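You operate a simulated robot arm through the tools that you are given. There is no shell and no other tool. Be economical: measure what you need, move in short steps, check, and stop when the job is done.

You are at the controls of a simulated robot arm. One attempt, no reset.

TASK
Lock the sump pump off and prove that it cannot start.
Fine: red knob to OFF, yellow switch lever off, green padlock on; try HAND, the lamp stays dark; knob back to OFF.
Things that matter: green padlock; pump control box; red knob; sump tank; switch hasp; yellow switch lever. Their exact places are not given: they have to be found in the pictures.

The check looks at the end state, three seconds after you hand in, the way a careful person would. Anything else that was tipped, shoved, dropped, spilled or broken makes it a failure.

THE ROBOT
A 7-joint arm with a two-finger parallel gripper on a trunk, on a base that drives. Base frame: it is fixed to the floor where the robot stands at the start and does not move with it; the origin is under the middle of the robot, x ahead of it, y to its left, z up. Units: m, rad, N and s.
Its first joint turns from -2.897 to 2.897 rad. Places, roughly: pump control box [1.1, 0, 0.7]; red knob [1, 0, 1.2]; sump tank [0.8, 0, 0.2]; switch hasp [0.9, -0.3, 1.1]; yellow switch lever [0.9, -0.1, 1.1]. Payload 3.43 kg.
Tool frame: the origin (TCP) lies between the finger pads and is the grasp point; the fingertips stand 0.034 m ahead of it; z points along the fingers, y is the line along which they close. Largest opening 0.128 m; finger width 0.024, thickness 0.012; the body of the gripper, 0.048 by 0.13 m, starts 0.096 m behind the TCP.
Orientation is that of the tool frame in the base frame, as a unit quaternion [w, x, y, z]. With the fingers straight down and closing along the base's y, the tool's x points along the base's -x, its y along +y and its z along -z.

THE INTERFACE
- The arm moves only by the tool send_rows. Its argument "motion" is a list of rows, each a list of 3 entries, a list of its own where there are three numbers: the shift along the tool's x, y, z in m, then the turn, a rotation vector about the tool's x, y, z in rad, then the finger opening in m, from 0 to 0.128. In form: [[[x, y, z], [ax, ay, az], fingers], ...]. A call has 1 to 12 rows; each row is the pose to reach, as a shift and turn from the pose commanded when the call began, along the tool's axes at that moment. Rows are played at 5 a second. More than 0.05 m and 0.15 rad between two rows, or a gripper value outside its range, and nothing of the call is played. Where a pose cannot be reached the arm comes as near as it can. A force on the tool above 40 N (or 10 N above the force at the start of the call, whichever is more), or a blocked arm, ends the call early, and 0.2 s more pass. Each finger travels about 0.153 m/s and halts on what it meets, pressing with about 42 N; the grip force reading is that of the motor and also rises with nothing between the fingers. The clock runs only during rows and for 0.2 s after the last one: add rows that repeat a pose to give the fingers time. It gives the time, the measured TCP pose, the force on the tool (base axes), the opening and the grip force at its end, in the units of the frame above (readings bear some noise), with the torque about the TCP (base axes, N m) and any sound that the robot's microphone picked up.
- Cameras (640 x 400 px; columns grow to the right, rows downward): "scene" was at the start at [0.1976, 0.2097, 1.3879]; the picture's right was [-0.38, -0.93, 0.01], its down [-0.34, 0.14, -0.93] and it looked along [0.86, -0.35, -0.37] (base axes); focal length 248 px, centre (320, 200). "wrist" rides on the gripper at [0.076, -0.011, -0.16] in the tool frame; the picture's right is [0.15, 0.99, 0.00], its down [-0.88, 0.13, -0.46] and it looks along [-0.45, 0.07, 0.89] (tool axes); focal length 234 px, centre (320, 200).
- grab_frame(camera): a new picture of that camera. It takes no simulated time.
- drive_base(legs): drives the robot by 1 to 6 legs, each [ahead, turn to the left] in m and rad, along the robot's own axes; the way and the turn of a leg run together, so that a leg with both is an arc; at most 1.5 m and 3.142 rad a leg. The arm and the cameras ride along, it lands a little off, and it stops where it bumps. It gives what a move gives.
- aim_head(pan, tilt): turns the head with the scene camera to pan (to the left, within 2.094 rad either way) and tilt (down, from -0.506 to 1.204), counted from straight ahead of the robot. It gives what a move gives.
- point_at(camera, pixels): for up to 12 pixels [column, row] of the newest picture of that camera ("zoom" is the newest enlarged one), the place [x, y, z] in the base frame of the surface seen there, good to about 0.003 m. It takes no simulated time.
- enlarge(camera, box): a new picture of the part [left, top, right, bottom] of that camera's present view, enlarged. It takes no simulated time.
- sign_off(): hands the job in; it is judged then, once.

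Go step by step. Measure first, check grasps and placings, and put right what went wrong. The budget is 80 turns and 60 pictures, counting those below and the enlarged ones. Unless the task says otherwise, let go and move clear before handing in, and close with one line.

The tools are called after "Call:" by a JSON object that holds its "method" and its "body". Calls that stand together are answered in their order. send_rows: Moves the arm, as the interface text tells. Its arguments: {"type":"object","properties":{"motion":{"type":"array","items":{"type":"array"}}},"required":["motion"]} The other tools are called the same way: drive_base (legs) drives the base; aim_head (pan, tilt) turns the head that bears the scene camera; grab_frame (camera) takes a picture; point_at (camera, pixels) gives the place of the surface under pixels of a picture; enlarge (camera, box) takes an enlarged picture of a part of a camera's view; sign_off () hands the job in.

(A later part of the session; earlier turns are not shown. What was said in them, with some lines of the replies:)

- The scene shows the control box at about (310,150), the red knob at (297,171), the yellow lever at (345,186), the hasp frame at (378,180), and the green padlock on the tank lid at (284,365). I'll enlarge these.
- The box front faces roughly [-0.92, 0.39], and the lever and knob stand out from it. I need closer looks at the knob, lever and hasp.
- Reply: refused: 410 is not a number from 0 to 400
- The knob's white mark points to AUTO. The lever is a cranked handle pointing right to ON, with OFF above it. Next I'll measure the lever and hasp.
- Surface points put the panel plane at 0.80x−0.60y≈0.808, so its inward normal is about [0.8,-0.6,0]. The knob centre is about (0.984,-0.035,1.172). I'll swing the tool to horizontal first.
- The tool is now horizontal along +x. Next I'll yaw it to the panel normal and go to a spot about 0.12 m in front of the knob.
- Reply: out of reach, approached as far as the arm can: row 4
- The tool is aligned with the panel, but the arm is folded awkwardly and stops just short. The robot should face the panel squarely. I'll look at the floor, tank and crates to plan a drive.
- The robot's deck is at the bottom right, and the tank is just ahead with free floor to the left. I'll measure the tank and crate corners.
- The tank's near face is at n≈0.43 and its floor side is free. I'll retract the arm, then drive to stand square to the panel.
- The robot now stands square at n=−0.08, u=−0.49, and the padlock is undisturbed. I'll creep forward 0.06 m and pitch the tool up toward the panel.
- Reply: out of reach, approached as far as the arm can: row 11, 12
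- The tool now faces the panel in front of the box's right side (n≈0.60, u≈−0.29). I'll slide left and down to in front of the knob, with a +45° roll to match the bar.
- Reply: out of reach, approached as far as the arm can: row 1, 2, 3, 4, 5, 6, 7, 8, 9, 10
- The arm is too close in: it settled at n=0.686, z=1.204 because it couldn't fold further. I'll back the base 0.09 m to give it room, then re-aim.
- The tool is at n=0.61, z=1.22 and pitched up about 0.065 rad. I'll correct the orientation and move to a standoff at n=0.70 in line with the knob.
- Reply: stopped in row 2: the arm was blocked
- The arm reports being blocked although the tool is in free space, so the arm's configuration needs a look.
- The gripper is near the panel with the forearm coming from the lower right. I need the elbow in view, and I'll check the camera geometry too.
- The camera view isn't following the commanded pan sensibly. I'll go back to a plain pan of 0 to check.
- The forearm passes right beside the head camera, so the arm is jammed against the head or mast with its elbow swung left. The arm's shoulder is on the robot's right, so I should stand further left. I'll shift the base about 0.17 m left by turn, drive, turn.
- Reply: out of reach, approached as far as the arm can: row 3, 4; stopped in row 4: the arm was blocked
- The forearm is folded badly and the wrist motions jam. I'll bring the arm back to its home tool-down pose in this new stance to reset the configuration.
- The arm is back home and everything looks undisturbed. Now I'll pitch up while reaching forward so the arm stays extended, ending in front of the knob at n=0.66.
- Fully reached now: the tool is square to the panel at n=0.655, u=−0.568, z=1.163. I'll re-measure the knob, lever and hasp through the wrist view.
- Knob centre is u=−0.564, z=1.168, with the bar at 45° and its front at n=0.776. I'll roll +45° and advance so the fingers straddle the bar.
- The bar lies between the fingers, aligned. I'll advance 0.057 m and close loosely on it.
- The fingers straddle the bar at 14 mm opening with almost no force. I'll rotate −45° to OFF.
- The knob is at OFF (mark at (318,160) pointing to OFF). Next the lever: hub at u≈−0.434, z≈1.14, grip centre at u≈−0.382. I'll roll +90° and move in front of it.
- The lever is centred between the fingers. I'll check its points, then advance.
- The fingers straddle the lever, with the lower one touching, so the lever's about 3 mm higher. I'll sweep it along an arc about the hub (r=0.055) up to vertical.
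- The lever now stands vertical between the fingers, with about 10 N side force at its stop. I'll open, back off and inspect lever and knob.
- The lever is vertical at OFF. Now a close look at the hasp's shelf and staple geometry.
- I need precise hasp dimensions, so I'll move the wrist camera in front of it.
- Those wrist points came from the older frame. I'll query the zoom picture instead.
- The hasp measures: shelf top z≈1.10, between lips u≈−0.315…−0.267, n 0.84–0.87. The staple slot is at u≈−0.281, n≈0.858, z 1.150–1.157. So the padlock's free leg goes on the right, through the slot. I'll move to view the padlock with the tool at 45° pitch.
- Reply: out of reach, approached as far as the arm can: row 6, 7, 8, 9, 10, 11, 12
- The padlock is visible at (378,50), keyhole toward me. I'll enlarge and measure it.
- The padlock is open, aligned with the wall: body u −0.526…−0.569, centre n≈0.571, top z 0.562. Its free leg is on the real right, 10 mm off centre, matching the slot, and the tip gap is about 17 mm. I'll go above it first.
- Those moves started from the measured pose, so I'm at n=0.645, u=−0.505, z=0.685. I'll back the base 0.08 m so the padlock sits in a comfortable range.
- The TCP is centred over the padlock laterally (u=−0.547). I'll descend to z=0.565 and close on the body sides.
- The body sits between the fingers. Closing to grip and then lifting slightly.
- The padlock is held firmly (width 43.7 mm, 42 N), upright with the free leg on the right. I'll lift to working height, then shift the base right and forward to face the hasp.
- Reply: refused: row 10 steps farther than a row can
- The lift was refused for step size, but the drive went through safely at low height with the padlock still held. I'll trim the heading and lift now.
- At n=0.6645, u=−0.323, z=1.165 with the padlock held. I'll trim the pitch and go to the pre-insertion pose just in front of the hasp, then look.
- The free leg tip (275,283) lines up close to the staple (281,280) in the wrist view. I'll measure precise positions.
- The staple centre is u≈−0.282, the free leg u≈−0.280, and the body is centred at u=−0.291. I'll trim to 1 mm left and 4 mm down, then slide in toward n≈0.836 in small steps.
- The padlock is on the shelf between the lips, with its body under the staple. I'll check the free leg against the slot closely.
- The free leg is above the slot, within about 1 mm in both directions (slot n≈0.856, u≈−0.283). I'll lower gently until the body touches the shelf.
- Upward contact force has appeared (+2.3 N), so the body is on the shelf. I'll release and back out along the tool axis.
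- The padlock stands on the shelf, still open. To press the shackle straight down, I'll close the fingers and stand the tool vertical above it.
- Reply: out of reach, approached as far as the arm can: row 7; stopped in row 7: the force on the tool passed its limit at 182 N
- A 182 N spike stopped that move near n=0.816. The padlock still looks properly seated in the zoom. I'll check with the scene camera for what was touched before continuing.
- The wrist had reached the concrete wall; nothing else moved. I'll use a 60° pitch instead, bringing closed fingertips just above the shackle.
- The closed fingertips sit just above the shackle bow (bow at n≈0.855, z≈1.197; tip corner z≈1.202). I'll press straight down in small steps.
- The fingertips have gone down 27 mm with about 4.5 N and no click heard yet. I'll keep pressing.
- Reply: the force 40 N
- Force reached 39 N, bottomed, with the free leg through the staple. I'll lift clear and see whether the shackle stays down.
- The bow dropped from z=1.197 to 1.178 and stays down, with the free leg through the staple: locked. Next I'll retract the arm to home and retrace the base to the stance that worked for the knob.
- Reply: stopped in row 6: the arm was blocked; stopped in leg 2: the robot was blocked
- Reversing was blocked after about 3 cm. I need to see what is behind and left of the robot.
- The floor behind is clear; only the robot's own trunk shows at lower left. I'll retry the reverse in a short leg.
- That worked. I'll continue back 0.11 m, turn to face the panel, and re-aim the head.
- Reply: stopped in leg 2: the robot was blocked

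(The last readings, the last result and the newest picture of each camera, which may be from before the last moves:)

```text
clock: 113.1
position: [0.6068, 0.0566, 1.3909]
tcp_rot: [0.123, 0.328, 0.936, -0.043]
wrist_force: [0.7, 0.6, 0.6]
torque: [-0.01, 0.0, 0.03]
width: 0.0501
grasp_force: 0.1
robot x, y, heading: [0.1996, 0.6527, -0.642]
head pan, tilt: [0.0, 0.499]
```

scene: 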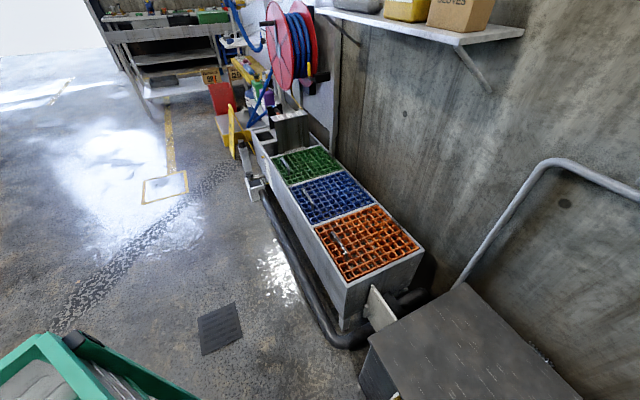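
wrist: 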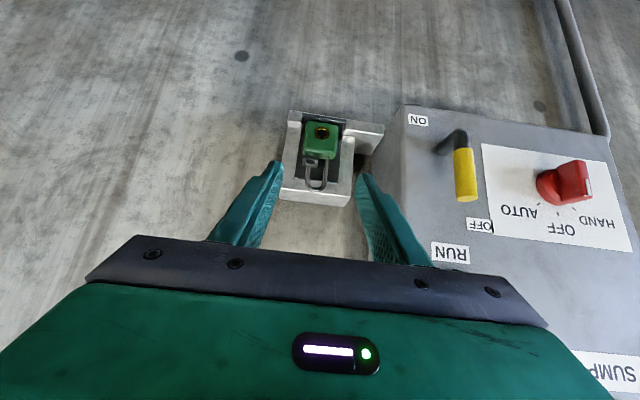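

Squarely placed now (n=−0.23, u=−0.64). I'll bring the tool to horizontal in front of the knob.

Call:
{"method": "send_rows", "body": {"motion": [[[-0.022, 0.013, 0.012], [0, -0.1095, 0], 0.05], [[-0.044, 0.026, 0.025], [0, -0.219, 0], 0.05], [[-0.064, 0.039, 0.04], [0, -0.3285, 0], 0.05], [[-0.082, 0.052, 0.058], [0, -0.438, 0], 0.05], [[-0.098, 0.065, 0.078], [0, -0.5475, 0], 0.05], [[-0.112, 0.078, 0.1], [0, -0.657, 0], 0.05], [[-0.124, 0.091, 0.125], [0, -0.7665, 0], 0.05], [[-0.133, 0.104, 0.152], [0, -0.876, 0], 0.05], [[-0.139, 0.117, 0.18], [0, -0.9855, 0], 0.05], [[-0.142, 0.13, 0.21], [0, -1.095, 0], 0.05], [[-0.144, 0.143, 0.24], [0, -1.2045, 0], 0.05], [[-0.145, 0.155, 0.2686], [0, -1.314, 0], 0.05]]}}

```text
clock: 115.7
position: [0.8569, 0.0551, 1.1796]
tcp_rot: [0.673, 0.232, 0.661, -0.237]
wrist_force: [-1.1, 0.4, 0.2]
torque: [0.04, 0.0, 0.01]
width: 0.05
grasp_force: 0.0
robot x, y, heading: [0.202, 0.6586, -0.64]
head pan, tilt: [0.0, 0.499]
```

At n=0.652, u=−0.558, z=1.180 with small yaw and pitch errors. I'll correct them, advance over the knob bar and close to 14 mm.

Call:
{"method": "send_rows", "body": {"motion": [[[0.008, 0.005, 0.02], [-0.016, 0.009, 0], 0.05], [[0.0125, 0.0073, 0.0474], [-0.032, 0.0186, 0], 0.05], [[0.0125, 0.0073, 0.0474], [-0.032, 0.0186, 0], 0.05], [[0.013, 0.008, 0.075], [-0.032, 0.0186, 0], 0.05], [[0.0136, 0.0092, 0.106], [-0.032, 0.0186, 0], 0.05], [[0.0136, 0.0092, 0.106], [-0.032, 0.0186, 0], 0.05], [[0.0136, 0.0092, 0.106], [-0.032, 0.0186, 0], 0.03], [[0.0136, 0.0092, 0.106], [-0.032, 0.0186, 0], 0.014], [[0.0136, 0.0092, 0.106], [-0.032, 0.0186, 0], 0.014]]}}

```text
clock: 117.7
position: [0.9427, -0.0032, 1.1693]
tcp_rot: [0.669, 0.223, 0.672, -0.224]
wrist_force: [2.3, 2.1, -0.7]
torque: [-0.01, 0.01, 0.02]
width: 0.0154
grasp_force: 0.7
robot x, y, heading: [0.2042, 0.6532, -0.647]
head pan, tilt: [0.0, 0.499]
```

Straddling the knob (u=−0.563, z=1.169, n=0.756). Now I'll turn to HAND (−45°).

Call:
{"method": "send_rows", "body": {"motion": [[[0, 0, 0], [0, 0, -0.13], 0.014], [[0, 0, 0], [0, 0, -0.26], 0.014], [[0, 0, 0], [0, 0, -0.39], 0.014], [[0, 0, 0], [0, 0, -0.52], 0.014], [[0, 0, 0], [0, 0, -0.65], 0.014], [[0, 0, 0], [0, 0, -0.79], 0.014], [[0, 0, 0], [0, 0, -0.82], 0.014], [[0, 0, 0], [0, 0, -0.82], 0.014]]}}

Call:
{"method": "grab_frame", "body": {"camera": "scene"}}

```text
clock: 119.5
position: [0.9434, -0.0052, 1.1683]
tcp_rot: [0.526, -0.063, 0.705, -0.472]
wrist_force: [-2.9, -1.9, 2.9]
torque: [-0.02, -0.08, -0.13]
width: 0.0161
grasp_force: 2.1
robot x, y, heading: [0.2043, 0.6556, -0.642]
head pan, tilt: [0.0, 0.499]
```

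```text
3 pictures are left
```

scene: 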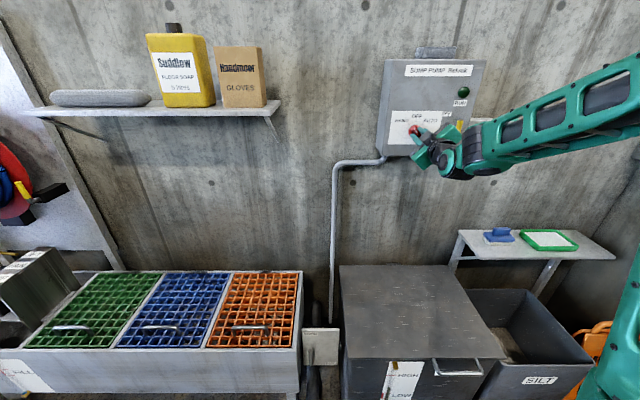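

Knob turned to HAND with the lamp at (463,92) staying dark. I'll hold it briefly, then turn back to OFF, release and back off.

Call:
{"method": "send_rows", "body": {"motion": [[[0, 0, 0], [0, 0, 0], 0.014], [[0, 0, 0], [0, 0, 0], 0.014], [[0, 0, 0], [0, 0, 0], 0.014], [[0, 0, 0], [0, 0, 0.13], 0.014], [[0, 0, 0], [0, 0, 0.26], 0.014], [[0, 0, 0], [0, 0, 0.39], 0.014], [[0, 0, 0], [0, 0, 0.52], 0.014], [[0, 0, 0], [0, 0, 0.65], 0.014], [[0, 0, 0], [0, 0, 0.78], 0.014], [[0, 0, 0], [0, 0, 0.835], 0.014], [[0, 0, 0], [0, 0, 0.835], 0.014]]}}

Call:
{"method": "send_rows", "body": {"motion": [[[0, 0, 0], [0, 0, 0], 0.05], [[0, 0, 0], [0, 0, 0], 0.05], [[0, 0, -0.04], [0, 0, 0], 0.05], [[0, 0, -0.08], [0, 0, 0], 0.05], [[0, 0, -0.11], [0, 0, 0], 0.05], [[0, 0, -0.11], [0, 0, 0], 0.05]]}}

Call:
{"method": "grab_frame", "body": {"camera": "wrist"}}

```text
clock: 121.9
position: [0.9438, -0.0031, 1.1673]
tcp_rot: [0.672, 0.229, 0.67, -0.218]
wrist_force: [-0.8, -3.1, 1.4]
torque: [-0.08, 0.0, -0.11]
width: 0.0157
grasp_force: 1.7
robot x, y, heading: [0.2021, 0.6562, -0.643]
head pan, tilt: [0.0, 0.499]
```

```text
clock: 123.3
position: [0.8566, 0.0614, 1.1685]
tcp_rot: [0.672, 0.229, 0.67, -0.219]
wrist_force: [0.1, 0.8, -0.4]
torque: [0.01, -0.02, -0.03]
width: 0.0496
grasp_force: 0.1
robot x, y, heading: [0.2024, 0.6539, -0.643]
head pan, tilt: [0.0, 0.499]
```

```text
2 pictures are left
```

wrist: 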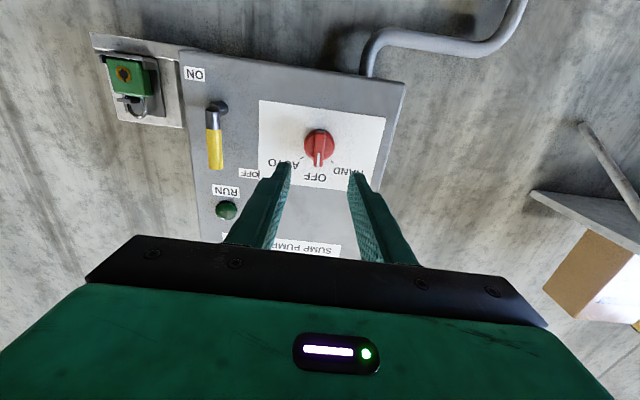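

The knob mark at (319,160) points to OFF, the lever is at OFF, the padlock is on, and the lamp at (226,210) is dark. One last enlarged check.

Call:
{"method": "enlarge", "body": {"camera": "wrist", "box": [85, 30, 405, 230]}}

```text
2.00 times, centred on (245, 130) of wrist
```

zoom: 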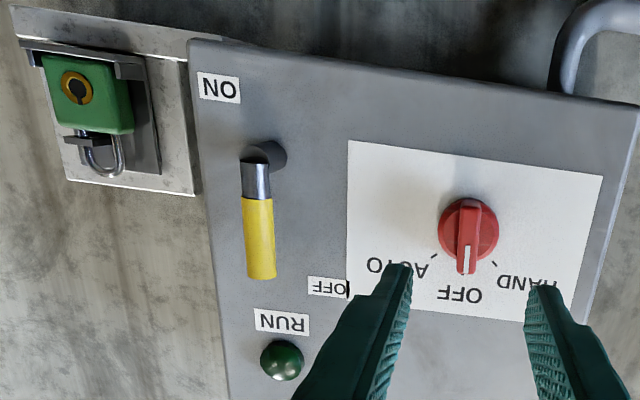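

The enlarged view confirms it: knob at OFF, lever at OFF, padlock closed through the staple, lamp dark and the gripper clear. Handing in.

Call:
{"method": "sign_off", "body": {}}

```text
The job is handed in.
```

The sump pump is locked off: knob at OFF, lever off, and the green padlock closed through the hasp. The RUN lamp stayed dark when I tried HAND, though the gripper hid the knob during that try. Along the way the wrist hit the concrete wall once, at 182 N; I saw nothing moved or damaged.
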